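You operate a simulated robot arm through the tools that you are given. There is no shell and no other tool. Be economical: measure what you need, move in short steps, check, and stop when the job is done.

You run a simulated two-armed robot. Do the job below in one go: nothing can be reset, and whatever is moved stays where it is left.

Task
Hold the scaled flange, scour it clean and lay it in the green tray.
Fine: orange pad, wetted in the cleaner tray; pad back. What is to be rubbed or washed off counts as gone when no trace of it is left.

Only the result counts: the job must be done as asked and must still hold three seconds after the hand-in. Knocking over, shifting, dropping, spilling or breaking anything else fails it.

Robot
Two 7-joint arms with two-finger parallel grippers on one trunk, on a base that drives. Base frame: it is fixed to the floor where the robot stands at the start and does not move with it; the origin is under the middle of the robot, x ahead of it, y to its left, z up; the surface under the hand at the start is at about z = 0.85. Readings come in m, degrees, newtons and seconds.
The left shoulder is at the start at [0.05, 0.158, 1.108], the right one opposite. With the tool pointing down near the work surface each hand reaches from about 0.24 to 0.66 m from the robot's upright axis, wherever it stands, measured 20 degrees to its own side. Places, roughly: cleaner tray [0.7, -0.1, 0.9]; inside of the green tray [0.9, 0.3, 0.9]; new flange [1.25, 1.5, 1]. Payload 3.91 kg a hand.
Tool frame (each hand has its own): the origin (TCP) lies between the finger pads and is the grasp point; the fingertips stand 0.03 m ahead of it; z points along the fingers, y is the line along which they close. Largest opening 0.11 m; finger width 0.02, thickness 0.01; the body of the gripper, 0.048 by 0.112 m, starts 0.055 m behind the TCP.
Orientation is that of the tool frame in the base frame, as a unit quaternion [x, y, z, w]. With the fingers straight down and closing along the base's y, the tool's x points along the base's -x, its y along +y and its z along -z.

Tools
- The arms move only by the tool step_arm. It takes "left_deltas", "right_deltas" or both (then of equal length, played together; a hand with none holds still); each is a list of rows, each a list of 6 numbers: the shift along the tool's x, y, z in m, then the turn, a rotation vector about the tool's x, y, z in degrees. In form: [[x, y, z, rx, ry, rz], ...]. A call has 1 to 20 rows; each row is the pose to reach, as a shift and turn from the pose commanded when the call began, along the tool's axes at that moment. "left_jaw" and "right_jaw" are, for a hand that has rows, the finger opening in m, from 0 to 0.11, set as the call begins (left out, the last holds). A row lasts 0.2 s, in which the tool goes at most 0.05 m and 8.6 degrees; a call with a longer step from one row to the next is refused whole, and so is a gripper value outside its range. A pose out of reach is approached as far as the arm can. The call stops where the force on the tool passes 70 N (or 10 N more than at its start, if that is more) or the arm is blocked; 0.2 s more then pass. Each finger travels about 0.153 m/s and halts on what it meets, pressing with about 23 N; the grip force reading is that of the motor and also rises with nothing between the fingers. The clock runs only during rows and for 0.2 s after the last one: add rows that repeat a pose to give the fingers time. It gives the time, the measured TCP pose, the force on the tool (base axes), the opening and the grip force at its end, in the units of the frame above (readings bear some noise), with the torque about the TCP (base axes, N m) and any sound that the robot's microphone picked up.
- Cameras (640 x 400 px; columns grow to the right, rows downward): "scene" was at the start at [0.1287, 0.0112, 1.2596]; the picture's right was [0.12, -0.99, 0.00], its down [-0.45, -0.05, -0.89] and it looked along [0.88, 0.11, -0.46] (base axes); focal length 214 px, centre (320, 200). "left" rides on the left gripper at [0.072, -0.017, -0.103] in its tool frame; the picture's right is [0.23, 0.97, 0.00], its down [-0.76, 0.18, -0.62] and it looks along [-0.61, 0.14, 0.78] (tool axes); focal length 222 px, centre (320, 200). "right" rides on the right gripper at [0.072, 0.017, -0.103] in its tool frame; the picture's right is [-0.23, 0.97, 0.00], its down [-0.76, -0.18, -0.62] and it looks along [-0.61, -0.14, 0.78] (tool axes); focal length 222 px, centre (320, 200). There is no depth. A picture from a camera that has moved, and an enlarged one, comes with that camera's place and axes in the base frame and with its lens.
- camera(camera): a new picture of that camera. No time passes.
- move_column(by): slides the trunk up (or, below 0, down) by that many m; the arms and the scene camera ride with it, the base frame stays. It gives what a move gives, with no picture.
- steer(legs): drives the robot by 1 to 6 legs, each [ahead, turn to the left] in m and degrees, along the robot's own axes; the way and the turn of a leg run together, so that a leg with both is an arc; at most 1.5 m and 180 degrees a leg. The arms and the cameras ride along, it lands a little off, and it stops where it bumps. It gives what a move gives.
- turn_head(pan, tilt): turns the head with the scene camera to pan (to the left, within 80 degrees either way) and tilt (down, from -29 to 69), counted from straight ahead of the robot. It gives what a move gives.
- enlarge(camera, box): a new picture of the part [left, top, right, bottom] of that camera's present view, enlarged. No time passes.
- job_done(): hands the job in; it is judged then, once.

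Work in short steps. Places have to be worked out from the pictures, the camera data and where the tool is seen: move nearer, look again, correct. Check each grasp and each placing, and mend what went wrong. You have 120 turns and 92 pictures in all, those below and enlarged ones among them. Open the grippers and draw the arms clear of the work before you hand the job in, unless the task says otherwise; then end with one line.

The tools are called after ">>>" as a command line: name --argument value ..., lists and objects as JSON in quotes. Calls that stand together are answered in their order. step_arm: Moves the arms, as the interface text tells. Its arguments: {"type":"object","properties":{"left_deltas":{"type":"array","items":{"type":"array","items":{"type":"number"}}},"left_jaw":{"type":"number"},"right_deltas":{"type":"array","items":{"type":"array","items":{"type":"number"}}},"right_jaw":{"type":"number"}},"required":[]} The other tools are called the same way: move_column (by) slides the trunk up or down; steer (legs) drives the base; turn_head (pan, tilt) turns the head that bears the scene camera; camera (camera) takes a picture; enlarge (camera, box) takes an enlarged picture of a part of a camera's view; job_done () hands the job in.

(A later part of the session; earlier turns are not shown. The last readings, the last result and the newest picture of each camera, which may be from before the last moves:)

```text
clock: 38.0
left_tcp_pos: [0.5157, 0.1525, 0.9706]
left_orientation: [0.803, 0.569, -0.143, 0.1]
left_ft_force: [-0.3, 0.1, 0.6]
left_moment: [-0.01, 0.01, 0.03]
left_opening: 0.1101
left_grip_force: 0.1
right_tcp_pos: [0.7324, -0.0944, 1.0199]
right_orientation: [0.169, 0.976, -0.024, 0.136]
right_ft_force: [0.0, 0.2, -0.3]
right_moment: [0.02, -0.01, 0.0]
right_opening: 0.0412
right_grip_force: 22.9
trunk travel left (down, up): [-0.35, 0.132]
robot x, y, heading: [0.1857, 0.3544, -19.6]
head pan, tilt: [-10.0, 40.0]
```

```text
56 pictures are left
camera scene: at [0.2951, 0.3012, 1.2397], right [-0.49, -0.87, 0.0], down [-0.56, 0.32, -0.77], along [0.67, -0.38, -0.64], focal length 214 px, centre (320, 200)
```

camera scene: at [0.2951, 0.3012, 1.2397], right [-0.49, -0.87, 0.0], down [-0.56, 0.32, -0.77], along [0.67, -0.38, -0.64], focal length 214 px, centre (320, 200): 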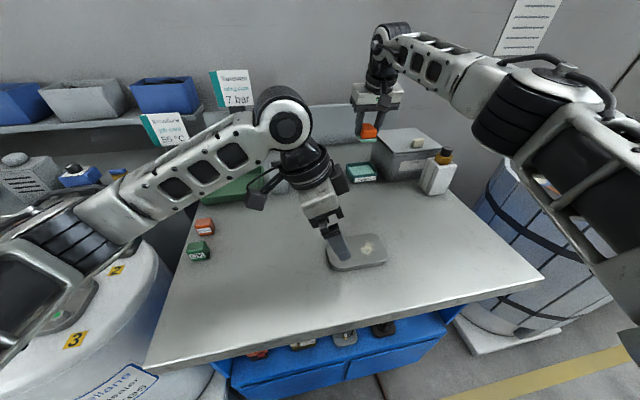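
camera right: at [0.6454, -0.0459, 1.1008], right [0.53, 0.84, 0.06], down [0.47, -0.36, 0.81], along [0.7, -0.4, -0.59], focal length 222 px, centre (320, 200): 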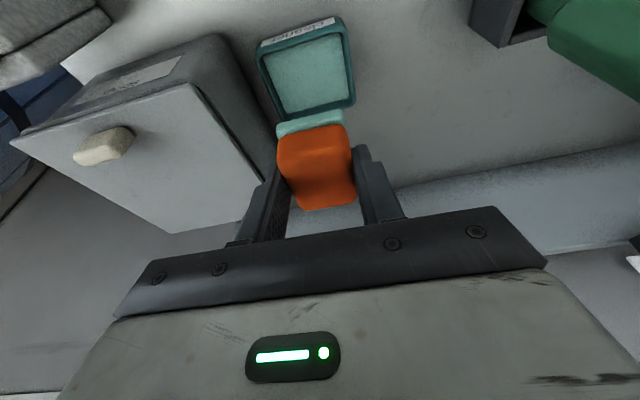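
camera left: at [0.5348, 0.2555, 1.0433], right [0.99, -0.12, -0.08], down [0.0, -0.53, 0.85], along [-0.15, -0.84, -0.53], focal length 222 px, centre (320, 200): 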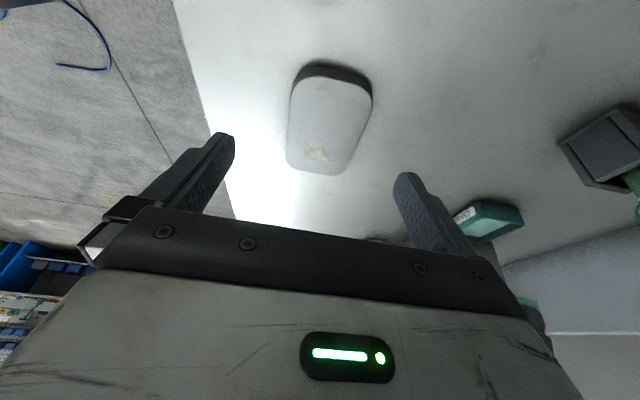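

Flange centre ≈(0.504, 0.096), aligned with the robot. I move the left fingers down over its left end, tips just above the bench.

>>> step_arm --left_deltas '[[0.002, 0.004, 0.02, 0, 0, 0], [0.008, 0.0078, 0.04, 0, 0, 0], [0.014, 0.0078, 0.063, 0, 0, 0], [0.0178, 0.0078, 0.078, 0, 0, 0], [0.019, 0.0078, 0.0825, 0, 0, 0], [0.019, 0.0078, 0.0825, 0, 0, 0]]'

>>> camera --camera "left"

>>> enlarge --camera "scene" --box '[290, 190, 418, 280]'

```text
clock: 39.4
left_tcp_pos: [0.5212, 0.141, 0.8876]
left_orientation: [0.804, 0.569, -0.142, 0.1]
left_ft_force: [0.8, 0.1, -0.1]
left_moment: [-0.03, 0.0, 0.01]
left_opening: 0.11
left_grip_force: 0.3
right_tcp_pos: [0.7323, -0.0953, 1.0205]
right_orientation: [0.168, 0.976, -0.023, 0.136]
right_ft_force: [0.0, 0.2, -0.7]
right_moment: [-0.01, -0.01, 0.01]
right_opening: 0.041
right_grip_force: 22.9
trunk travel left (down, up): [-0.35, 0.132]
robot x, y, heading: [0.1894, 0.3556, -19.6]
head pan, tilt: [-10.0, 40.0]
```

```text
55 pictures are left
camera left: at [0.5393, 0.243, 0.9597], right [0.99, -0.12, -0.08], down [0.0, -0.53, 0.85], along [-0.15, -0.84, -0.53], focal length 222 px, centre (320, 200)
```

left: 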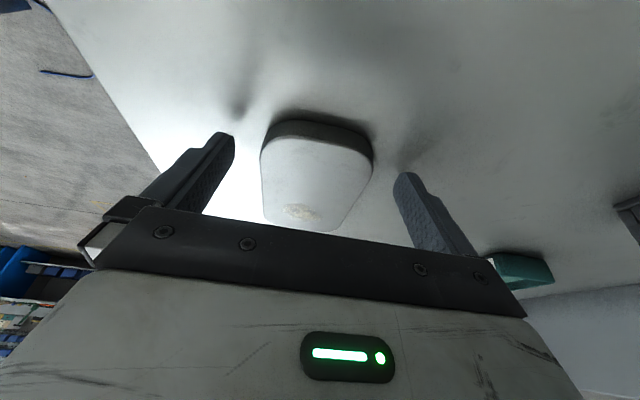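

```text
4.44 times, centred on (354, 235) of scene
camera zoom: at [0.2951, 0.3012, 1.2397], right [-0.49, -0.87, 0.0], down [-0.56, 0.32, -0.77], along [0.67, -0.38, -0.64], focal length 953 px, centre (169, 44)
```

zoom: 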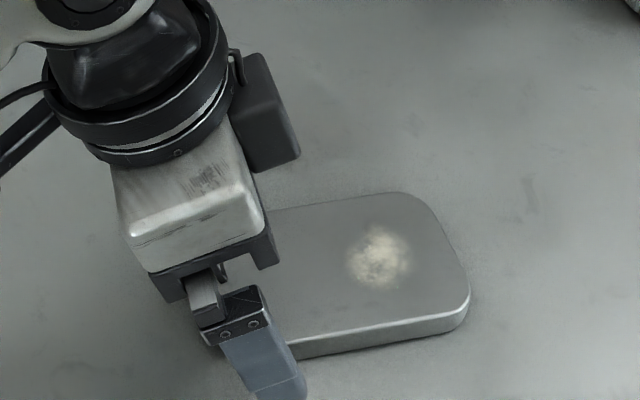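

The flange lies centred between the fingers. I close the left gripper.

>>> step_arm --left_deltas '[[0.0007, 0, 0.0019, 0, 0, 0], [0.0007, 0, 0.0019, 0, 0, 0], [0.0007, 0, 0.0019, 0, 0, 0], [0.0007, 0, 0.0019, 0, 0, 0]]' --left_jaw 0.0

>>> enlarge --camera "scene" --box '[290, 190, 418, 280]'

```text
clock: 40.4
left_tcp_pos: [0.5202, 0.1398, 0.8876]
left_orientation: [0.804, 0.569, -0.143, 0.1]
left_ft_force: [1.2, 1.7, 13.2]
left_moment: [0.32, -0.03, -0.01]
left_opening: 0.0756
left_grip_force: 23.5
right_tcp_pos: [0.7319, -0.0946, 1.0208]
right_orientation: [0.17, 0.976, -0.025, 0.136]
right_ft_force: [0.4, -0.1, -0.6]
right_moment: [0.0, -0.04, -0.01]
right_opening: 0.0411
right_grip_force: 23.0
trunk travel left (down, up): [-0.35, 0.132]
robot x, y, heading: [0.1847, 0.3604, -19.7]
head pan, tilt: [-10.0, 40.0]
```

```text
4.44 times, centred on (354, 235) of scene
camera zoom: at [0.2946, 0.3017, 1.2399], right [-0.49, -0.87, 0.0], down [-0.56, 0.32, -0.77], along [0.67, -0.38, -0.64], focal length 953 px, centre (169, 44)
```

zoom: 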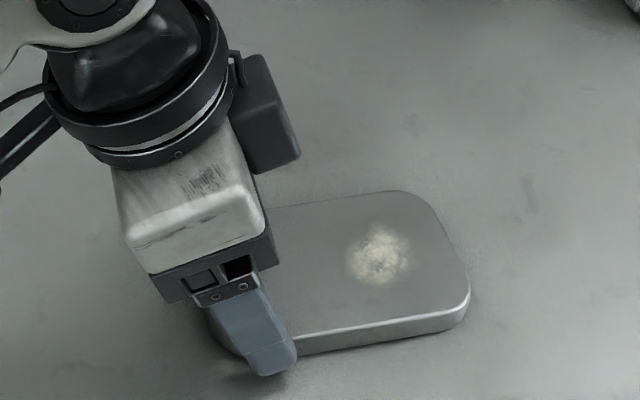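

The flange is held (7.6 cm). I bring the right hand back near the flange's right side while turning it -90° about the vertical so its body leans away from the left hand.

>>> step_arm --right_deltas '[[0.024, 0, -0.0069, -2.25, 0, -7.86], [0.048, 0, -0.0138, -4.5, 0, -15.7], [0.073, 0, -0.0208, -6.75, 0, -23.6], [0.097, 0, -0.0277, -9.0, 0, -31.4], [0.121, 0, -0.0347, -11.25, 0, -39.3], [0.145, 0, -0.0416, -13.5, 0, -47.2], [0.169, 0, -0.0485, -15.8, 0, -55], [0.193, 0, -0.0555, -18, 0, -62.9], [0.218, 0, -0.0624, -20.3, 0, -70.8], [0.242, 0, -0.0694, -22.5, 0, -78.6], [0.266, 0, -0.0763, -24.8, 0, -86.5], [0.266, 0, -0.0763, -24.8, 0, -86.5]]'

>>> camera --camera "scene"

```text
clock: 43.0
left_tcp_pos: [0.5206, 0.1405, 0.8855]
left_orientation: [0.804, 0.569, -0.143, 0.1]
left_ft_force: [0.5, -0.7, -0.1]
left_moment: [0.07, -0.03, 0.01]
left_opening: 0.0758
left_grip_force: 23.2
right_tcp_pos: [0.4002, 0.1354, 1.0584]
right_orientation: [-0.556, 0.82, 0.078, 0.112]
right_ft_force: [0.0, 0.5, -0.6]
right_moment: [0.0, 0.01, -0.01]
right_opening: 0.0412
right_grip_force: 23.0
right hand out of reach, approached as far as the arm can: row 3, 4, 5, 6, 7, 8, 9, 10, 11, 12
trunk travel left (down, up): [-0.35, 0.132]
robot x, y, heading: [0.1846, 0.3517, -19.4]
head pan, tilt: [-10.0, 40.0]
```

```text
52 pictures are left
camera scene: at [0.2955, 0.3014, 1.2396], right [-0.49, -0.87, 0.0], down [-0.56, 0.32, -0.77], along [0.67, -0.38, -0.64], focal length 214 px, centre (320, 200)
```

scene: 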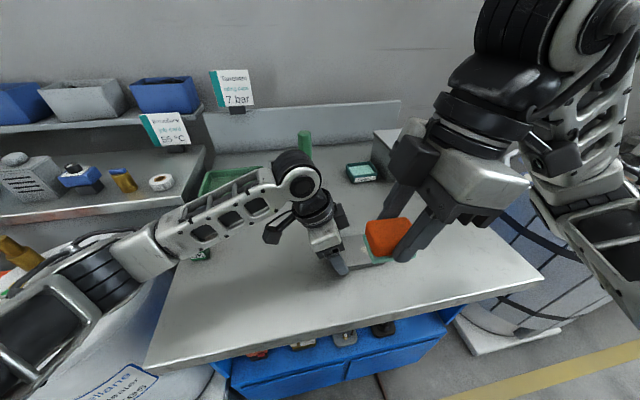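

Out of reach in that yaw. A yaw-0 tilted pose gives ~1.6 cm clearance to the left hand, enough for short strokes, so I turn back while moving right and away.

>>> step_arm --right_deltas '[[0.01, 0, -0.003, 2.25, 0, 7.86], [0.02, 0, -0.0055, 4.5, 0, 15.7], [0.03, 0, -0.0085, 6.75, 0, 23.6], [0.04, 0, -0.011, 9.0, 0, 31.4], [0.05, 0, -0.014, 11.25, 0, 39.3], [0.0577, -0.01, -0.0165, 13.5, 0, 47.2], [0.0577, -0.02, -0.0165, 15.8, 0, 55], [0.0577, -0.03, -0.0165, 18, 0, 62.9], [0.0577, -0.04, -0.0165, 20.3, 0, 70.8], [0.0577, -0.05, -0.0165, 22.5, 0, 78.6], [0.0577, -0.06, -0.0165, 24.8, 0, 86.5], [0.0577, -0.06, -0.0165, 24.8, 0, 86.5]]'

>>> camera --camera "right"

>>> camera --camera "scene"

```text
clock: 45.6
left_tcp_pos: [0.5211, 0.1408, 0.886]
left_orientation: [0.804, 0.569, -0.143, 0.1]
left_ft_force: [-0.6, -0.2, 1.0]
left_moment: [0.11, -0.06, 0.01]
left_opening: 0.0756
left_grip_force: 23.1
right_tcp_pos: [0.4369, 0.0569, 1.0581]
right_orientation: [0.17, 0.976, -0.023, 0.137]
right_ft_force: [-0.2, -0.4, 0.4]
right_moment: [-0.03, -0.03, -0.01]
right_opening: 0.0409
right_grip_force: 23.0
trunk travel left (down, up): [-0.35, 0.132]
robot x, y, heading: [0.1834, 0.3555, -19.5]
head pan, tilt: [-10.0, 40.0]
```

```text
51 pictures are left
camera right: at [0.3505, 0.1067, 1.1387], right [0.54, 0.84, 0.06], down [0.47, -0.36, 0.81], along [0.7, -0.4, -0.58], focal length 222 px, centre (320, 200)
```

right: 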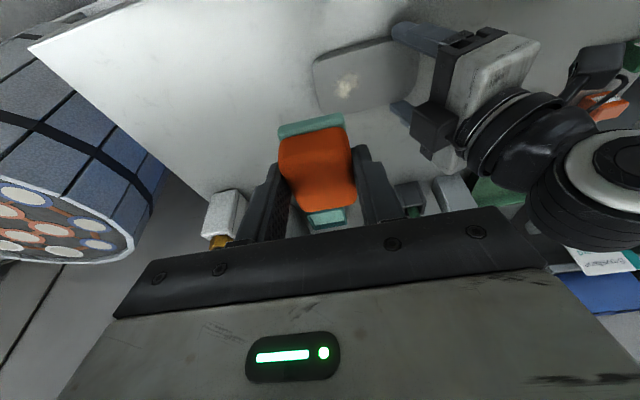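

```text
50 pictures are left
camera scene: at [0.2952, 0.3011, 1.2397], right [-0.49, -0.87, 0.0], down [-0.56, 0.32, -0.77], along [0.67, -0.38, -0.64], focal length 214 px, centre (320, 200)
```

scene: 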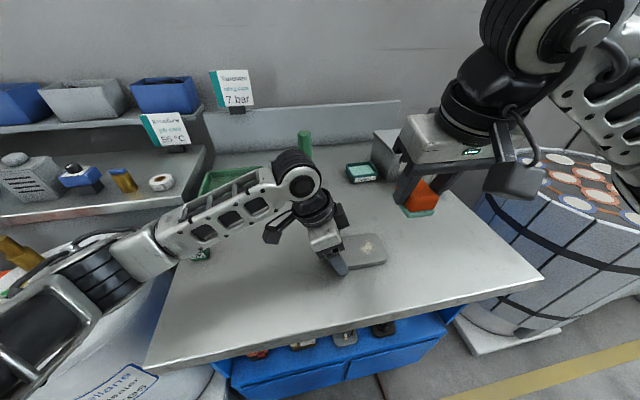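

Spot ≈(0.495, 0.074). I move the pad over it and lower to ~3 cm above the flange to check clearance.

>>> step_arm --right_deltas '[[-0.018, 0.012, 0.005, 0, 0, 0], [-0.0435, 0.028, 0.0125, 0, 0, 0], [-0.034, 0.028, 0.046, 0, 0, 0], [-0.0255, 0.028, 0.076, 0, 0, 0], [-0.018, 0.028, 0.102, 0, 0, 0], [-0.011, 0.028, 0.1259, 0, 0, 0], [-0.011, 0.028, 0.1259, 0, 0, 0]]'

>>> camera --camera "right"

>>> enlarge --camera "scene" --box '[260, 160, 420, 280]'

>>> camera --camera "left"

```text
clock: 47.2
left_tcp_pos: [0.5206, 0.1402, 0.8852]
left_orientation: [0.804, 0.569, -0.143, 0.1]
left_ft_force: [1.3, 0.6, 0.1]
left_moment: [0.12, -0.08, 0.0]
left_opening: 0.0759
left_grip_force: 22.5
right_tcp_pos: [0.4887, 0.0686, 0.9395]
right_orientation: [0.169, 0.976, -0.023, 0.137]
right_ft_force: [0.1, -0.2, 0.6]
right_moment: [0.03, 0.01, -0.02]
right_opening: 0.0413
right_grip_force: 22.8
trunk travel left (down, up): [-0.35, 0.132]
robot x, y, heading: [0.1883, 0.3545, -19.4]
head pan, tilt: [-10.0, 40.0]
```

```text
49 pictures are left
camera right: at [0.4024, 0.1171, 1.0206], right [0.53, 0.84, 0.06], down [0.47, -0.36, 0.81], along [0.7, -0.4, -0.59], focal length 222 px, centre (320, 200)
```

right: 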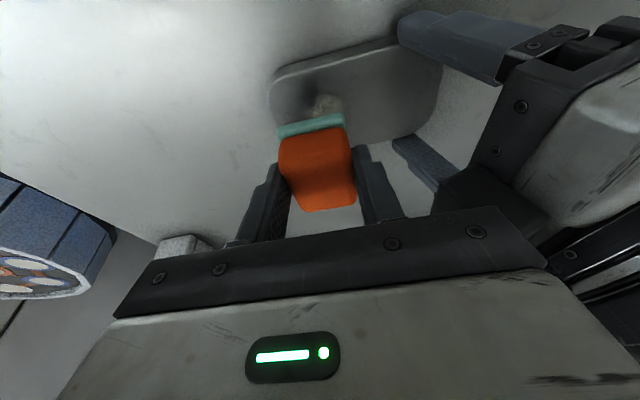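

```text
3.33 times, centred on (340, 220) of scene
camera zoom: at [0.2952, 0.301, 1.2397], right [-0.49, -0.87, 0.0], down [-0.56, 0.32, -0.77], along [0.67, -0.38, -0.64], focal length 715 px, centre (253, 133)
```

zoom: 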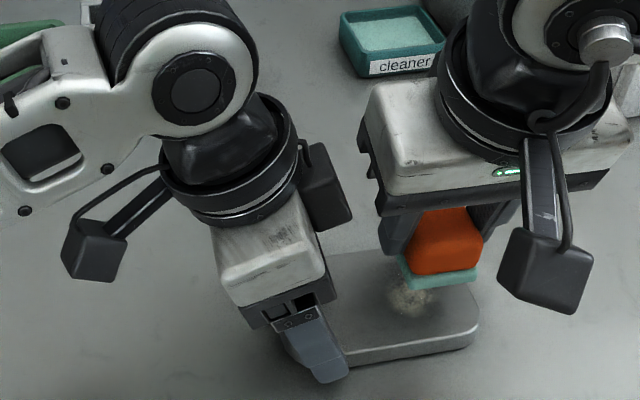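

```text
47 pictures are left
camera left: at [0.5392, 0.2428, 0.9579], right [0.99, -0.12, -0.08], down [0.0, -0.53, 0.85], along [-0.15, -0.84, -0.53], focal length 222 px, centre (320, 200)
```

left: 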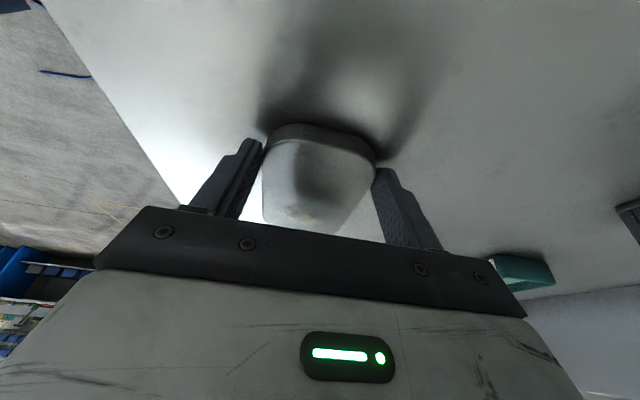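

Clearances look good. I shift 5 mm left and lower gently onto the spot to find contact.

>>> step_arm --right_deltas '[[0.0028, 0.005, 0.0096, 0, 0, 0], [0.0055, 0.005, 0.0192, 0, 0, 0], [0.0072, 0.005, 0.025, 0, 0, 0], [0.0083, 0.005, 0.0288, 0, 0, 0], [0.009, 0.005, 0.0312, 0, 0, 0]]'

```text
clock: 48.4
left_tcp_pos: [0.5209, 0.1408, 0.8847]
left_orientation: [0.803, 0.57, -0.142, 0.099]
left_ft_force: [5.2, 10.1, -9.3]
left_moment: [-1.48, 0.44, -0.13]
left_opening: 0.0757
left_grip_force: 23.0
right_tcp_pos: [0.4907, 0.0729, 0.9098]
right_orientation: [0.17, 0.975, -0.024, 0.139]
right_ft_force: [-6.2, -13.9, 18.0]
right_moment: [1.73, -0.49, 0.22]
right_opening: 0.041
right_grip_force: 23.4
trunk travel left (down, up): [-0.35, 0.132]
robot x, y, heading: [0.1862, 0.3569, -19.1]
head pan, tilt: [-10.0, 40.0]
```

There is an unexpected sideways force (~15 N), perhaps the hands touching. I look before moving on.

>>> enlarge --camera "scene" --box '[260, 160, 420, 280]'

>>> enlarge --camera "right" --box '[240, 0, 640, 250]'

```text
3.33 times, centred on (340, 220) of scene
camera zoom: at [0.2947, 0.3012, 1.2399], right [-0.49, -0.87, 0.0], down [-0.56, 0.32, -0.77], along [0.67, -0.38, -0.64], focal length 715 px, centre (253, 133)
```

zoom: 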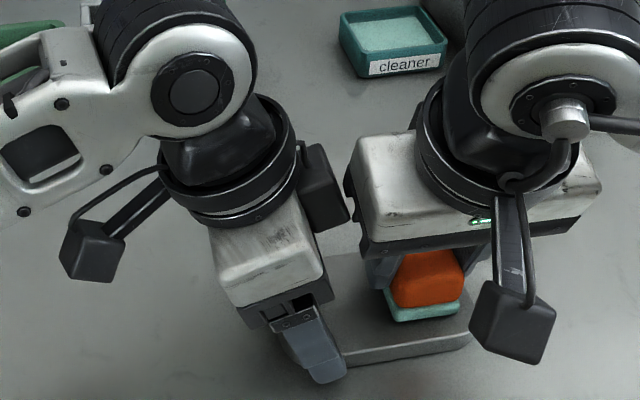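

```text
1.60 times, centred on (440, 125) of right
camera zoom: at [0.404, 0.1216, 0.9892], right [0.54, 0.84, 0.06], down [0.46, -0.36, 0.81], along [0.71, -0.41, -0.58], focal length 355 px, centre (128, 320)
```

zoom: 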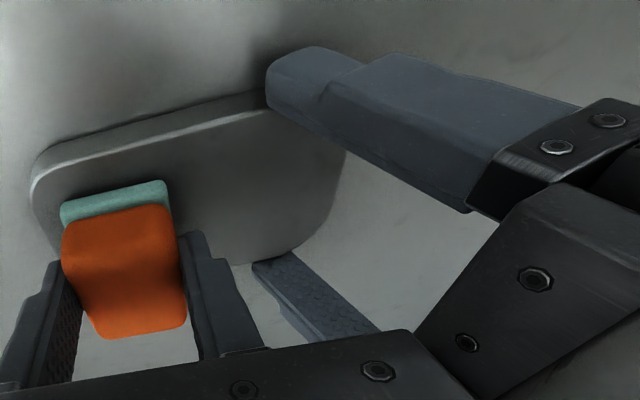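

The gripper bodies touch. I lift the right hand, then re-grip the flange with the left hand leaning ~38° so its body is well out of the way.

>>> step_arm --right_deltas '[[-0.003, -0.008, -0.01, 0, 0, 0], [-0.0083, -0.02, -0.029, 0, 0, 0], [-0.0165, -0.04, -0.058, 0, 0, 0], [-0.022, -0.06, -0.077, 0, 0, 0], [-0.022, -0.06, -0.077, 0, 0, 0]]'

>>> camera --camera "scene"

```text
clock: 49.6
left_tcp_pos: [0.5198, 0.1407, 0.8852]
left_orientation: [0.803, 0.57, -0.142, 0.1]
left_ft_force: [0.0, -0.3, -2.5]
left_moment: [0.13, -0.03, 0.01]
left_opening: 0.0759
left_grip_force: 23.1
right_tcp_pos: [0.471, 0.0161, 0.9886]
right_orientation: [0.169, 0.976, -0.024, 0.136]
right_ft_force: [1.0, -0.4, -0.7]
right_moment: [-0.02, 0.0, 0.0]
right_opening: 0.0412
right_grip_force: 22.7
trunk travel left (down, up): [-0.35, 0.132]
robot x, y, heading: [0.1854, 0.3592, -19.6]
head pan, tilt: [-10.0, 40.0]
```

```text
44 pictures are left
camera scene: at [0.2952, 0.3011, 1.2397], right [-0.49, -0.87, 0.0], down [-0.56, 0.32, -0.77], along [0.67, -0.38, -0.64], focal length 214 px, centre (320, 200)
```

scene: 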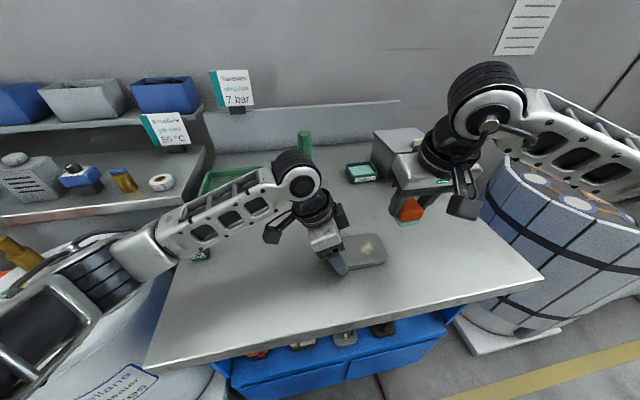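

Right hand is clear. Now the left opens, leans further by 18° about its closing axis and shifts ~1 cm left, then closes again.

>>> step_arm --left_deltas '[[0, 0, 0, 0, 0, 0], [0, 0, 0, 0, 0, 0], [0.004, 0, -0.004, 0, -6, 0], [0.008, 0, -0.005, 0, -12, 0], [0.0107, 0, -0.005, 0, -18, 0], [0.0107, 0, -0.0028, 0, -18, 0], [0.0107, 0, -0.0028, 0, -18, 0]]' --left_jaw 0.1

>>> camera --camera "left"

>>> enlarge --camera "scene" --box '[260, 160, 420, 280]'

```text
clock: 51.2
left_tcp_pos: [0.5248, 0.1508, 0.8849]
left_orientation: [0.771, 0.547, -0.266, 0.188]
left_ft_force: [-0.6, 0.1, -0.3]
left_moment: [0.0, -0.03, 0.01]
left_opening: 0.1
left_grip_force: 0.0
right_tcp_pos: [0.4711, 0.0165, 0.9887]
right_orientation: [0.168, 0.976, -0.023, 0.137]
right_ft_force: [0.6, 0.1, -0.5]
right_moment: [0.01, -0.02, 0.01]
right_opening: 0.0411
right_grip_force: 23.0
trunk travel left (down, up): [-0.35, 0.132]
robot x, y, heading: [0.1891, 0.3584, -19.8]
head pan, tilt: [-10.0, 40.0]
```

```text
43 pictures are left
camera left: at [0.5485, 0.2698, 0.9209], right [0.98, -0.15, -0.14], down [0.1, -0.26, 0.96], along [-0.19, -0.95, -0.24], focal length 222 px, centre (320, 200)
```

left: 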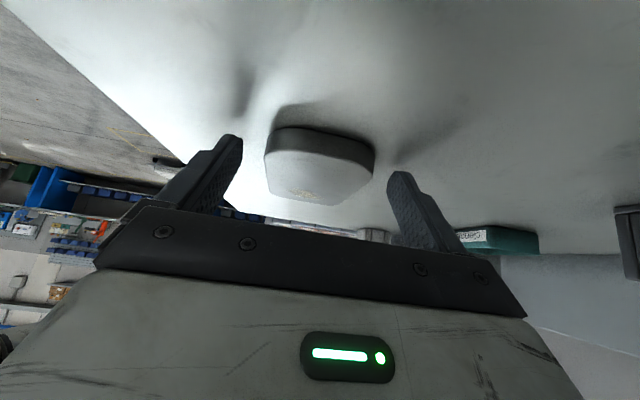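

```text
3.33 times, centred on (340, 220) of scene
camera zoom: at [0.2951, 0.3011, 1.2397], right [-0.49, -0.87, 0.0], down [-0.56, 0.32, -0.77], along [0.67, -0.38, -0.64], focal length 715 px, centre (253, 133)
```

zoom: 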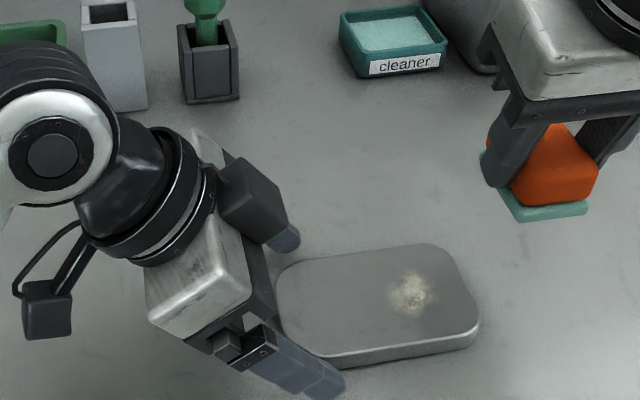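

The lean works. I shift ~7 mm inward to grip past the rounded corner, then close.

>>> step_arm --left_deltas '[[-0.005, 0, 0.005, 0, 0, 0], [-0.005, 0, 0.005, 0, 0, 0], [-0.005, 0, 0.005, 0, 0, 0], [-0.005, 0, 0.005, 0, 0, 0]]' --left_jaw 0.0

>>> enlarge --camera "scene" --box '[260, 160, 420, 280]'

```text
clock: 52.2
left_tcp_pos: [0.5213, 0.1442, 0.8844]
left_orientation: [0.771, 0.546, -0.268, 0.188]
left_ft_force: [-0.3, 1.8, 4.7]
left_moment: [0.22, 0.08, -0.03]
left_opening: 0.0755
left_grip_force: 22.8
right_tcp_pos: [0.4701, 0.0178, 0.9882]
right_orientation: [0.169, 0.976, -0.024, 0.138]
right_ft_force: [0.5, 0.4, -0.5]
right_moment: [0.01, -0.02, 0.0]
right_opening: 0.041
right_grip_force: 23.1
trunk travel left (down, up): [-0.35, 0.132]
robot x, y, heading: [0.1815, 0.3576, -19.6]
head pan, tilt: [-10.0, 40.0]
```

```text
3.33 times, centred on (340, 220) of scene
camera zoom: at [0.2949, 0.3014, 1.2398], right [-0.49, -0.87, 0.0], down [-0.56, 0.32, -0.77], along [0.67, -0.38, -0.64], focal length 715 px, centre (253, 133)
```

zoom: 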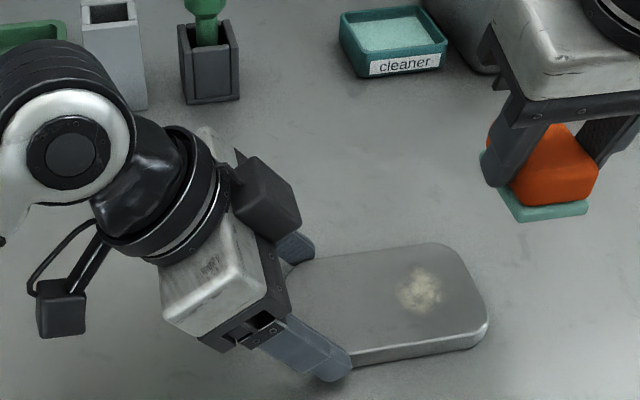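

Held again. I move the pad over the spot (≈(0.493, 0.065)) and lower to light contact.

>>> step_arm --right_deltas '[[0.003, 0.026, 0.012, 0, 0, 0], [0.0085, 0.052, 0.03, 0, 0, 0], [0.0135, 0.052, 0.05, 0, 0, 0], [0.0175, 0.052, 0.063, 0, 0, 0], [0.019, 0.052, 0.07, 0, 0, 0], [0.0205, 0.052, 0.075, 0, 0, 0]]'

>>> enlarge --camera "scene" --box '[260, 160, 420, 280]'

```text
clock: 53.6
left_tcp_pos: [0.522, 0.1428, 0.8842]
left_orientation: [0.772, 0.546, -0.267, 0.188]
left_ft_force: [-0.2, -1.4, 6.7]
left_moment: [-0.17, 0.08, -0.01]
left_opening: 0.0757
left_grip_force: 23.1
right_tcp_pos: [0.4878, 0.0662, 0.9092]
right_orientation: [0.169, 0.976, -0.023, 0.138]
right_ft_force: [0.2, 0.3, 0.4]
right_moment: [0.03, 0.0, -0.01]
right_opening: 0.041
right_grip_force: 22.9
trunk travel left (down, up): [-0.35, 0.132]
robot x, y, heading: [0.1873, 0.3525, -19.4]
head pan, tilt: [-10.0, 40.0]
```

```text
3.33 times, centred on (340, 220) of scene
camera zoom: at [0.2948, 0.3013, 1.2398], right [-0.49, -0.87, 0.0], down [-0.56, 0.32, -0.77], along [0.67, -0.38, -0.64], focal length 715 px, centre (253, 133)
```

zoom: 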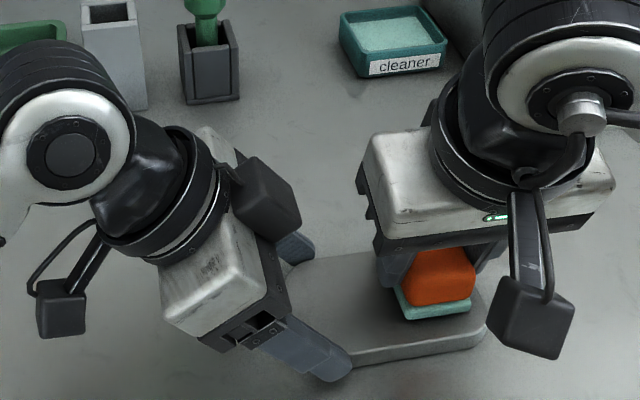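

Plenty of clearance and no contact yet. I lower in 1.5 mm steps until contact.

>>> step_arm --right_deltas '[[0.0004, 0, 0.0015, 0, 0, 0], [0.0008, 0, 0.003, 0, 0, 0], [0.0012, 0, 0.0045, 0, 0, 0], [0.0016, 0, 0.006, 0, 0, 0]]'

```text
clock: 54.6
left_tcp_pos: [0.5227, 0.1446, 0.884]
left_orientation: [0.771, 0.547, -0.266, 0.19]
left_ft_force: [2.0, -6.0, 2.7]
left_moment: [-0.41, 0.14, 0.42]
left_opening: 0.0756
left_grip_force: 22.9
right_tcp_pos: [0.4883, 0.0642, 0.9069]
right_orientation: [0.17, 0.975, -0.023, 0.14]
right_ft_force: [-2.9, 1.0, 18.3]
right_moment: [-0.04, -0.04, -0.02]
right_opening: 0.0414
right_grip_force: 22.6
trunk travel left (down, up): [-0.35, 0.132]
robot x, y, heading: [0.1837, 0.3563, -19.6]
head pan, tilt: [-10.0, 40.0]
```

Contact at ~18 N. Now I scour with back-and-forth and sideways strokes of about ±12 mm.

>>> step_arm --right_deltas '[[-0.0115, 0, 0.0033, 0, 0, 0], [0, 0, 0, 0, 0, 0], [0.0115, 0, -0.0033, 0, 0, 0], [0, 0, 0, 0, 0, 0], [-0.0115, 0.006, 0.0033, 0, 0, 0], [0, 0.008, 0, 0, 0, 0], [0.0115, 0.006, -0.0033, 0, 0, 0], [0.0115, -0.006, -0.0033, 0, 0, 0], [0, -0.008, 0, 0, 0, 0], [-0.0115, -0.006, 0.0033, 0, 0, 0], [0, -0.01, 0, 0, 0, 0], [0, 0.01, 0, 0, 0, 0], [0, -0.01, 0, 0, 0, 0], [0, 0.01, 0, 0, 0, 0], [-0.0115, 0, 0.0033, 0, 0, 0], [0.0115, 0, -0.0033, 0, 0, 0], [-0.0115, 0, 0.0033, 0, 0, 0], [0.0115, 0, -0.0033, 0, 0, 0], [0, 0, 0, 0, 0, 0]]'

>>> enlarge --camera "scene" --box '[260, 160, 420, 280]'

```text
clock: 58.6
left_tcp_pos: [0.522, 0.1446, 0.8837]
left_orientation: [0.771, 0.546, -0.267, 0.189]
left_ft_force: [-1.1, 0.0, 4.1]
left_moment: [-0.09, 0.14, -0.06]
left_opening: 0.0754
left_grip_force: 23.3
right_tcp_pos: [0.4886, 0.0659, 0.9034]
right_orientation: [0.168, 0.976, -0.023, 0.137]
right_ft_force: [-2.1, 0.7, 4.7]
right_moment: [0.04, 0.01, -0.03]
right_opening: 0.0412
right_grip_force: 23.4
trunk travel left (down, up): [-0.35, 0.132]
robot x, y, heading: [0.181, 0.3548, -19.6]
head pan, tilt: [-10.0, 40.0]
```

```text
3.33 times, centred on (340, 220) of scene
camera zoom: at [0.2944, 0.3016, 1.2398], right [-0.49, -0.87, 0.0], down [-0.56, 0.32, -0.77], along [0.67, -0.38, -0.64], focal length 715 px, centre (253, 133)
```

zoom: 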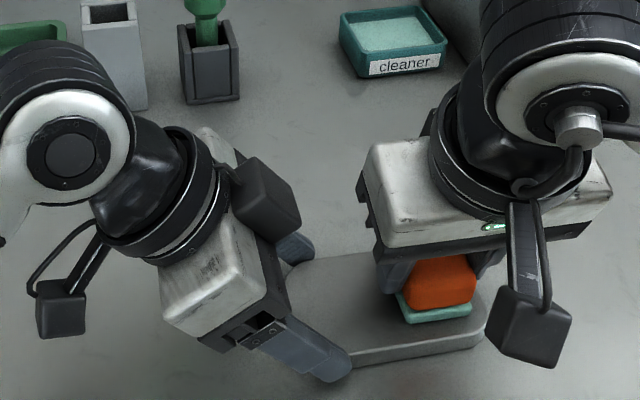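

Force fell to ~5 N as the pad settled. I lift the pad and look at the flange.

>>> step_arm --right_deltas '[[-0.005, 0, -0.0175, 0, 0, 0], [-0.0138, -0.02, -0.048, 0, 0, 0], [-0.022, -0.05, -0.077, 0, 0, 0], [-0.022, -0.06, -0.077, 0, 0, 0]]'

>>> enlarge --camera "scene" --box '[310, 190, 406, 250]'

>>> camera --camera "right"

```text
clock: 59.6
left_tcp_pos: [0.5206, 0.1436, 0.8837]
left_orientation: [0.772, 0.546, -0.267, 0.188]
left_ft_force: [-2.2, 0.8, 5.5]
left_moment: [-0.06, 0.05, -0.04]
left_opening: 0.0756
left_grip_force: 22.5
right_tcp_pos: [0.4679, 0.0095, 0.9845]
right_orientation: [0.168, 0.976, -0.024, 0.138]
right_ft_force: [0.7, -0.3, 0.0]
right_moment: [0.0, 0.03, -0.02]
right_opening: 0.0409
right_grip_force: 23.2
trunk travel left (down, up): [-0.35, 0.132]
robot x, y, heading: [0.1847, 0.3569, -19.3]
head pan, tilt: [-10.0, 40.0]
```

```text
6.67 times, centred on (358, 220) of scene
camera zoom: at [0.2947, 0.3015, 1.2398], right [-0.49, -0.87, 0.0], down [-0.56, 0.32, -0.77], along [0.67, -0.38, -0.64], focal length 1430 px, centre (67, 67)
```

zoom: 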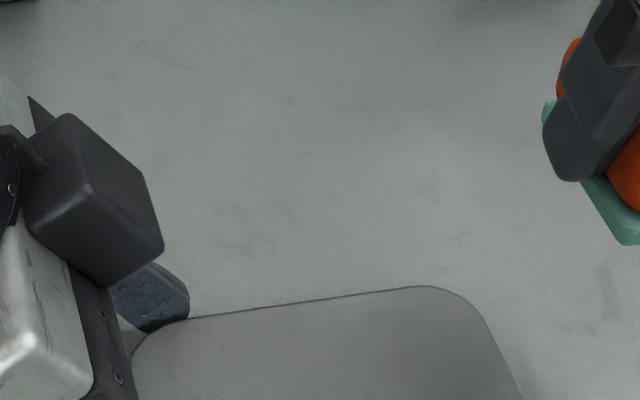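

```text
37 pictures are left
camera right: at [0.3808, 0.0586, 1.064], right [0.53, 0.84, 0.06], down [0.47, -0.36, 0.81], along [0.7, -0.4, -0.58], focal length 222 px, centre (320, 200)
```

right: 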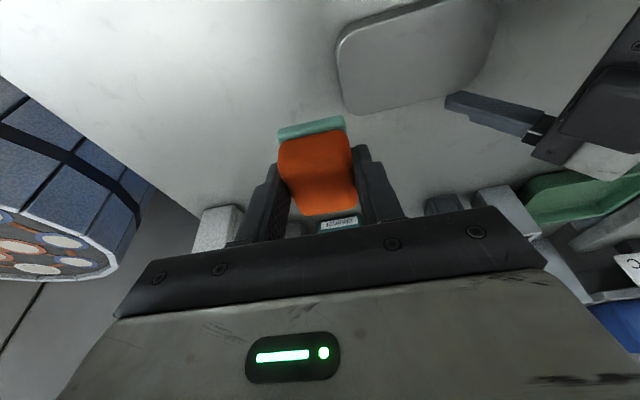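

The scale appears gone from the top. I zoom in to confirm there is no trace.

>>> enlarge --camera "scene" --box '[330, 225, 394, 275]'

>>> enlarge --camera "right" --box '[320, 0, 512, 120]'

```text
8.00 times, centred on (362, 250) of scene
camera zoom: at [0.2947, 0.3015, 1.2398], right [-0.49, -0.87, 0.0], down [-0.56, 0.32, -0.77], along [0.67, -0.38, -0.64], focal length 1716 px, centre (-16, -200)
```

zoom: 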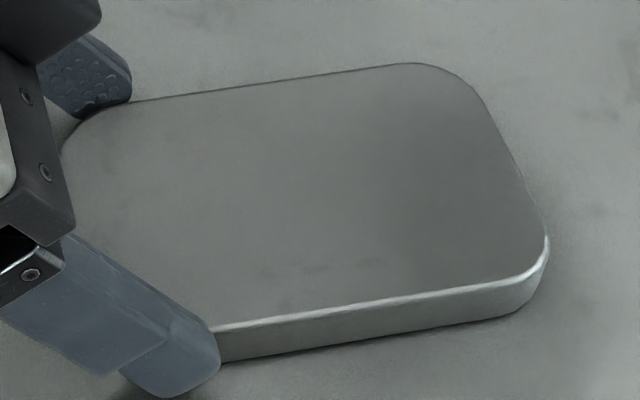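

```text
3.33 times, centred on (416, 60) of right
camera zoom: at [0.3808, 0.0586, 1.064], right [0.53, 0.84, 0.06], down [0.47, -0.36, 0.81], along [0.7, -0.4, -0.58], focal length 740 px, centre (0, 667)
```

zoom: 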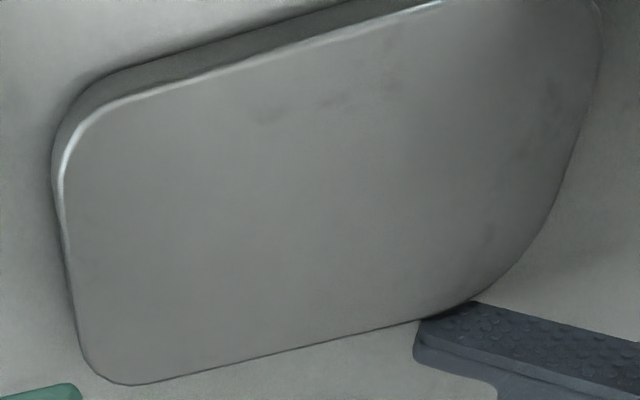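

The top is fully clean. Before returning the pad I want to check the underside, so I first move the right hand away to hover above the pad's home.

>>> step_arm --right_deltas '[[-0.032, 0, -0.011, 0, 0, 0], [-0.08, 0, 0.003, 0, 0, 0], [-0.128, 0.01, 0.016, 0, 0, 0], [-0.175, 0.03, 0.03, 0, 0, 0], [-0.222, 0.06, 0.044, 0, 0, 0], [-0.262, 0.088, 0.045, 0, 0, 0], [-0.262, 0.088, 0.045, 0, 0, 0]]'

```text
refused: row 3 steps farther than a row can; nothing moved
```

>>> step_arm --right_deltas '[[-0.032, 0, -0.011, 0, 0, 0], [-0.07, 0, 0.0, 0, 0, 0], [-0.11, 0.005, 0.011, 0, 0, 0], [-0.15, 0.02, 0.022, 0, 0, 0], [-0.19, 0.04, 0.033, 0, 0, 0], [-0.225, 0.065, 0.04, 0, 0, 0], [-0.262, 0.088, 0.045, 0, 0, 0], [-0.262, 0.088, 0.045, 0, 0, 0]]'

>>> step_arm --left_deltas '[[-0.0123, 0, -0.0158, 0, 0, 0], [-0.037, 0, -0.0473, 0, 0, 0], [-0.0616, 0, -0.0788, 0, 0, 0], [-0.0862, 0, -0.11, 0, 0, 0], [-0.1109, 0, -0.1418, 0, 0, 0], [-0.123, 0, -0.1576, 0, 0, 0]]'

>>> camera --camera "scene"

```text
clock: 61.4
left_tcp_pos: [0.5215, 0.1437, 0.8841]
left_orientation: [0.771, 0.547, -0.267, 0.188]
left_ft_force: [-0.5, -1.2, 6.4]
left_moment: [0.05, -0.05, 0.11]
left_opening: 0.0756
left_grip_force: 22.6
right_tcp_pos: [0.7481, 0.0039, 1.0121]
right_orientation: [0.168, 0.976, -0.024, 0.136]
right_ft_force: [-0.1, -0.2, -0.5]
right_moment: [-0.03, 0.0, -0.02]
right_opening: 0.0412
right_grip_force: 23.1
trunk travel left (down, up): [-0.35, 0.132]
robot x, y, heading: [0.183, 0.3534, -19.1]
head pan, tilt: [-10.0, 40.0]
```

```text
clock: 62.8
left_tcp_pos: [0.5225, 0.1442, 1.0832]
left_orientation: [0.771, 0.547, -0.267, 0.187]
left_ft_force: [0.5, -0.6, -2.1]
left_moment: [0.2, -0.05, -0.02]
left_opening: 0.0755
left_grip_force: 22.6
right_tcp_pos: [0.7481, 0.0039, 1.0117]
right_orientation: [0.169, 0.976, -0.024, 0.136]
right_ft_force: [0.1, 0.1, 0.0]
right_moment: [-0.01, 0.0, 0.0]
right_opening: 0.0412
right_grip_force: 22.6
trunk travel left (down, up): [-0.35, 0.132]
robot x, y, heading: [0.1827, 0.359, -19.7]
head pan, tilt: [-10.0, 40.0]
```

```text
34 pictures are left
camera scene: at [0.2952, 0.3011, 1.2396], right [-0.49, -0.87, 0.0], down [-0.56, 0.32, -0.77], along [0.67, -0.38, -0.64], focal length 214 px, centre (320, 200)
```

scene: 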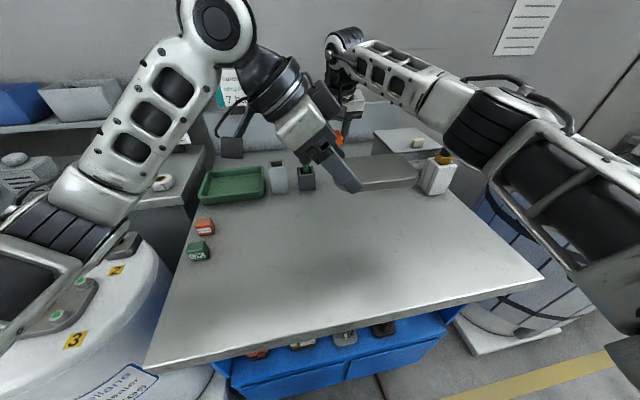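

The flange is held level. I roll its near edge up ~45° to show its underside to the scene camera.

>>> step_arm --left_deltas '[[0, -0.01, 0, 6.3, 0, -4.93], [0, -0.02, 0, 12.6, 0, -9.86], [0, -0.03, 0, 18.9, 0, -14.8], [0, -0.04, 0, 25.2, 0, -19.7], [0, -0.05, 0, 31.5, 0, -24.6], [0, -0.06, 0, 37.8, 0, -29.6], [0, -0.06, 0, 37.8, 0, -29.6]]'

>>> camera --camera "scene"

```text
clock: 64.4
left_tcp_pos: [0.4658, 0.1638, 1.083]
left_orientation: [0.627, 0.607, -0.466, -0.143]
left_ft_force: [-0.1, 0.1, -2.9]
left_moment: [0.12, -0.1, 0.0]
left_opening: 0.0756
left_grip_force: 23.4
right_tcp_pos: [0.7477, 0.0032, 1.0122]
right_orientation: [0.168, 0.976, -0.024, 0.136]
right_ft_force: [-0.1, 0.4, -0.3]
right_moment: [-0.01, 0.0, 0.01]
right_opening: 0.0412
right_grip_force: 23.0
trunk travel left (down, up): [-0.35, 0.132]
robot x, y, heading: [0.1846, 0.359, -19.6]
head pan, tilt: [-10.0, 40.0]
```

```text
33 pictures are left
camera scene: at [0.2952, 0.3011, 1.2397], right [-0.49, -0.87, 0.0], down [-0.56, 0.32, -0.77], along [0.67, -0.38, -0.64], focal length 214 px, centre (320, 200)
```

scene: 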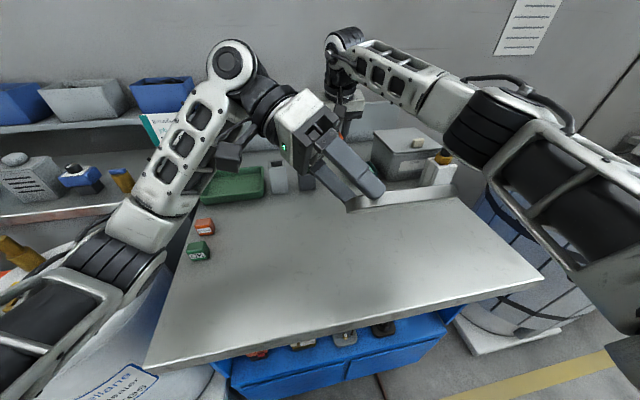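

It is edge-on; I raise it 15 cm and roll 25° more.

>>> step_arm --left_deltas '[[-0.016, -0.0265, -0.0209, 6.6, 0, -5.1], [-0.0326, -0.053, -0.0418, 13.1, 0, -10.3], [-0.049, -0.0795, -0.0627, 19.7, 0, -15.4], [-0.0653, -0.106, -0.0836, 19.7, 0, -15.4]]'

>>> camera --camera "scene"

```text
clock: 65.4
left_tcp_pos: [0.4725, 0.1606, 1.2332]
left_orientation: [0.507, 0.598, -0.538, -0.31]
left_ft_force: [-0.3, -0.6, -2.5]
left_moment: [0.1, -0.15, 0.01]
left_opening: 0.0755
left_grip_force: 23.5
right_tcp_pos: [0.7469, 0.002, 1.0128]
right_orientation: [0.168, 0.976, -0.024, 0.138]
right_ft_force: [0.8, -0.5, 0.0]
right_moment: [0.0, -0.02, -0.04]
right_opening: 0.041
right_grip_force: 22.6
trunk travel left (down, up): [-0.35, 0.132]
robot x, y, heading: [0.1845, 0.3574, -19.7]
head pan, tilt: [-10.0, 40.0]
```

```text
32 pictures are left
camera scene: at [0.2949, 0.301, 1.2397], right [-0.49, -0.87, 0.0], down [-0.56, 0.32, -0.77], along [0.67, -0.38, -0.64], focal length 214 px, centre (320, 200)
```

scene: 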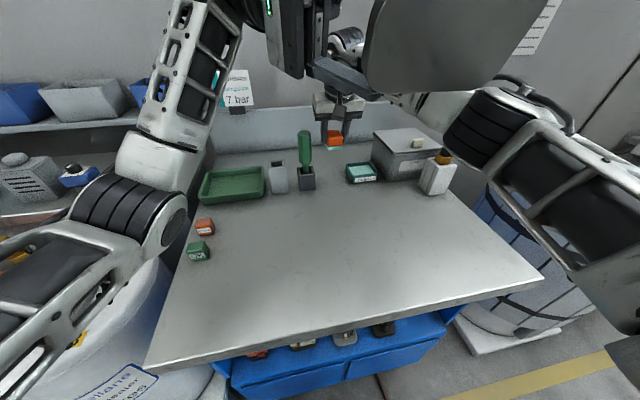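

The underside is now visible and looks clean; I tilt the head up a bit to see all of it.

>>> turn_head --pan -10 --tilt 15

>>> enlarge --camera "scene" --box '[280, 60, 600, 260]'

```text
clock: 66.3
left_tcp_pos: [0.4732, 0.1609, 1.2317]
left_orientation: [0.508, 0.597, -0.539, -0.308]
left_ft_force: [-1.0, -0.4, -2.8]
left_moment: [0.15, -0.07, 0.0]
left_opening: 0.0757
left_grip_force: 22.7
right_tcp_pos: [0.7488, 0.0035, 1.0117]
right_orientation: [0.169, 0.976, -0.025, 0.136]
right_ft_force: [-0.4, 0.2, 0.0]
right_moment: [0.02, 0.03, 0.01]
right_opening: 0.041
right_grip_force: 23.0
trunk travel left (down, up): [-0.35, 0.132]
robot x, y, heading: [0.1864, 0.3573, -19.6]
head pan, tilt: [-10.0, 15.0]
```

```text
2.00 times, centred on (440, 160) of scene
camera zoom: at [0.3025, 0.2969, 1.2791], right [-0.49, -0.87, 0.0], down [-0.23, 0.13, -0.97], along [0.84, -0.48, -0.26], focal length 429 px, centre (80, 280)
```

zoom: 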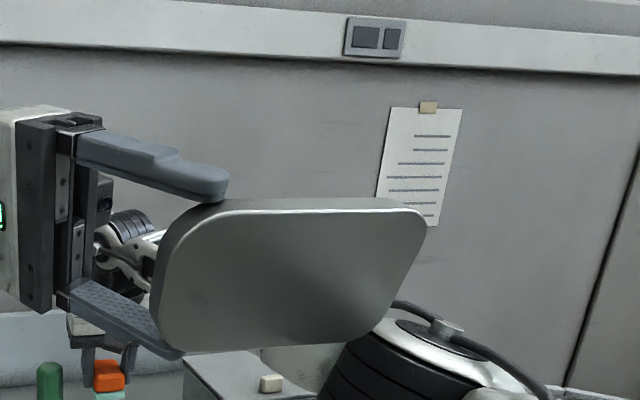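

The underside is clean too, so the scouring is done. Now I return the pad: lower toward its home position, to just above the bench.

>>> turn_head --pan -5 --tilt 38

>>> step_arm --right_deltas '[[0.008, 0, 0.028, 0, 0, 0], [0.016, 0, 0.056, 0, 0, 0], [0.024, 0, 0.084, 0, 0, 0], [0.0315, 0, 0.1095, 0, 0, 0], [0.0315, 0, 0.1095, 0, 0, 0]]'

>>> enlarge --camera "scene" --box '[270, 90, 398, 190]'

```text
clock: 67.2
left_tcp_pos: [0.4729, 0.1616, 1.2327]
left_orientation: [0.507, 0.597, -0.539, -0.309]
left_ft_force: [-0.6, -0.2, -2.6]
left_moment: [0.09, -0.12, 0.02]
left_opening: 0.0756
left_grip_force: 23.2
right_tcp_pos: [0.7469, 0.0035, 1.0119]
right_orientation: [0.168, 0.976, -0.024, 0.137]
right_ft_force: [0.0, 0.1, -0.9]
right_moment: [0.02, 0.01, 0.0]
right_opening: 0.0407
right_grip_force: 22.9
trunk travel left (down, up): [-0.35, 0.132]
robot x, y, heading: [0.1871, 0.3577, -19.7]
head pan, tilt: [-5.0, 38.0]
```

```text
clock: 68.4
left_tcp_pos: [0.4734, 0.1612, 1.2331]
left_orientation: [0.507, 0.598, -0.539, -0.308]
left_ft_force: [-0.5, 0.3, -3.5]
left_moment: [0.14, -0.15, -0.02]
left_opening: 0.0758
left_grip_force: 23.1
right_tcp_pos: [0.7476, 0.0026, 0.8995]
right_orientation: [0.17, 0.976, -0.024, 0.136]
right_ft_force: [-0.6, 0.0, -0.6]
right_moment: [0.0, 0.01, 0.03]
right_opening: 0.0409
right_grip_force: 23.0
trunk travel left (down, up): [-0.35, 0.132]
robot x, y, heading: [0.1862, 0.3531, -19.6]
head pan, tilt: [-5.0, 38.0]
```

```text
4.00 times, centred on (334, 140) of scene
camera zoom: at [0.2997, 0.3072, 1.2427], right [-0.41, -0.91, 0.0], down [-0.56, 0.26, -0.79], along [0.72, -0.33, -0.62], focal length 858 px, centre (264, 440)
```

zoom: 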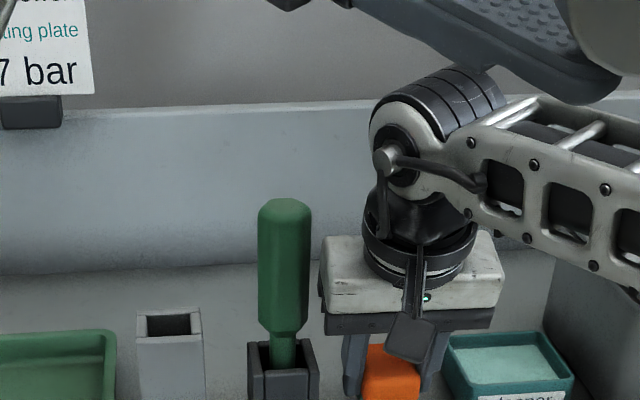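

Still free of contact at z 0.8995. I lower in small steps until it touches down.

>>> step_arm --right_deltas '[[0.0008, 0.001, 0.003, 0, 0, 0], [0.0017, 0.001, 0.006, 0, 0, 0], [0.0022, 0.001, 0.0077, 0, 0, 0], [0.0022, 0.001, 0.0077, 0, 0, 0]]'

>>> camera --camera "right"

```text
clock: 69.4
left_tcp_pos: [0.4716, 0.1609, 1.2323]
left_orientation: [0.507, 0.597, -0.539, -0.309]
left_ft_force: [-0.4, 0.7, -2.5]
left_moment: [0.15, -0.09, -0.01]
left_opening: 0.0757
left_grip_force: 23.1
right_tcp_pos: [0.7462, 0.0042, 0.891]
right_orientation: [0.169, 0.976, -0.024, 0.137]
right_ft_force: [0.4, -0.1, -0.6]
right_moment: [0.01, 0.02, 0.01]
right_opening: 0.041
right_grip_force: 23.2
trunk travel left (down, up): [-0.35, 0.132]
robot x, y, heading: [0.1847, 0.3548, -19.4]
head pan, tilt: [-5.0, 38.0]
```

```text
29 pictures are left
camera right: at [0.6598, 0.0529, 0.9706], right [0.53, 0.84, 0.06], down [0.47, -0.36, 0.81], along [0.7, -0.4, -0.59], focal length 222 px, centre (320, 200)
```

right: 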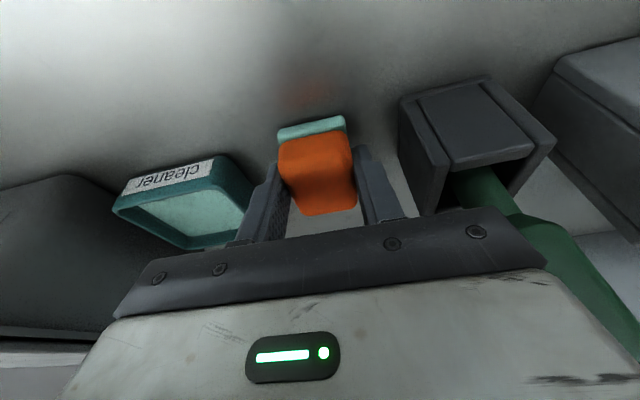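

The pad slid up a few mm in the fingers; I go on in 1.5 mm steps.

>>> step_arm --right_deltas '[[0.0004, 0, 0.0015, 0, 0, 0], [0.0008, 0, 0.003, 0, 0, 0], [0.0012, 0, 0.0043, 0, 0, 0]]'

```text
clock: 70.2
left_tcp_pos: [0.4723, 0.16, 1.2349]
left_orientation: [0.509, 0.596, -0.54, -0.308]
left_ft_force: [0.7, 0.1, -1.8]
left_moment: [0.09, -0.1, 0.02]
left_opening: 0.0757
left_grip_force: 23.2
right_tcp_pos: [0.7468, 0.0039, 0.8876]
right_orientation: [0.169, 0.976, -0.024, 0.138]
right_ft_force: [-0.3, -1.6, 9.6]
right_moment: [0.02, 0.13, 0.01]
right_opening: 0.0412
right_grip_force: 23.2
trunk travel left (down, up): [-0.35, 0.132]
robot x, y, heading: [0.1837, 0.3553, -19.4]
head pan, tilt: [-5.0, 38.0]
```

Contact at ~10 N: the pad stands on the bench at its old place. I open to 6 cm, wait, and draw straight up.

>>> step_arm --right_deltas '[[0, 0, 0, 0, 0, 0], [0, 0, 0, 0, 0, 0], [-0.006, 0, -0.021, 0, 0, 0], [-0.0138, 0, -0.048, 0, 0, 0], [-0.0248, 0, -0.0865, 0, 0, 0], [-0.036, 0, -0.125, 0, 0, 0]]' --right_jaw 0.06

>>> camera --camera "right"

```text
clock: 71.6
left_tcp_pos: [0.473, 0.1619, 1.2328]
left_orientation: [0.508, 0.597, -0.539, -0.309]
left_ft_force: [-0.7, 0.0, -3.8]
left_moment: [0.12, -0.09, -0.04]
left_opening: 0.0755
left_grip_force: 22.8
right_tcp_pos: [0.7467, 0.0038, 1.0169]
right_orientation: [0.168, 0.976, -0.024, 0.137]
right_ft_force: [0.7, 1.1, 0.0]
right_moment: [0.04, -0.01, -0.03]
right_opening: 0.0599
right_grip_force: 0.0
trunk travel left (down, up): [-0.35, 0.132]
robot x, y, heading: [0.1882, 0.3568, -19.5]
head pan, tilt: [-5.0, 38.0]
```

```text
28 pictures are left
camera right: at [0.6598, 0.0537, 1.0965], right [0.53, 0.84, 0.06], down [0.47, -0.36, 0.81], along [0.7, -0.4, -0.58], focal length 222 px, centre (320, 200)
```

right: 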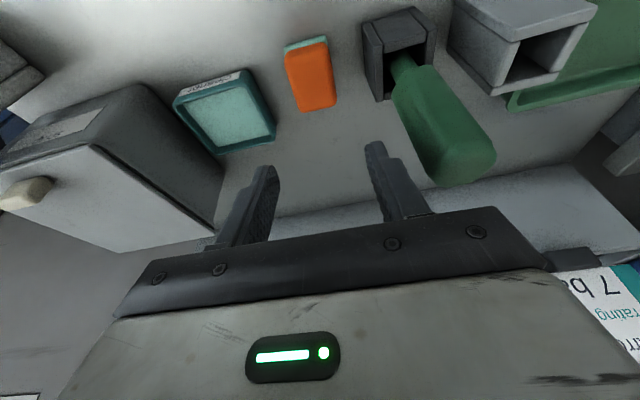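

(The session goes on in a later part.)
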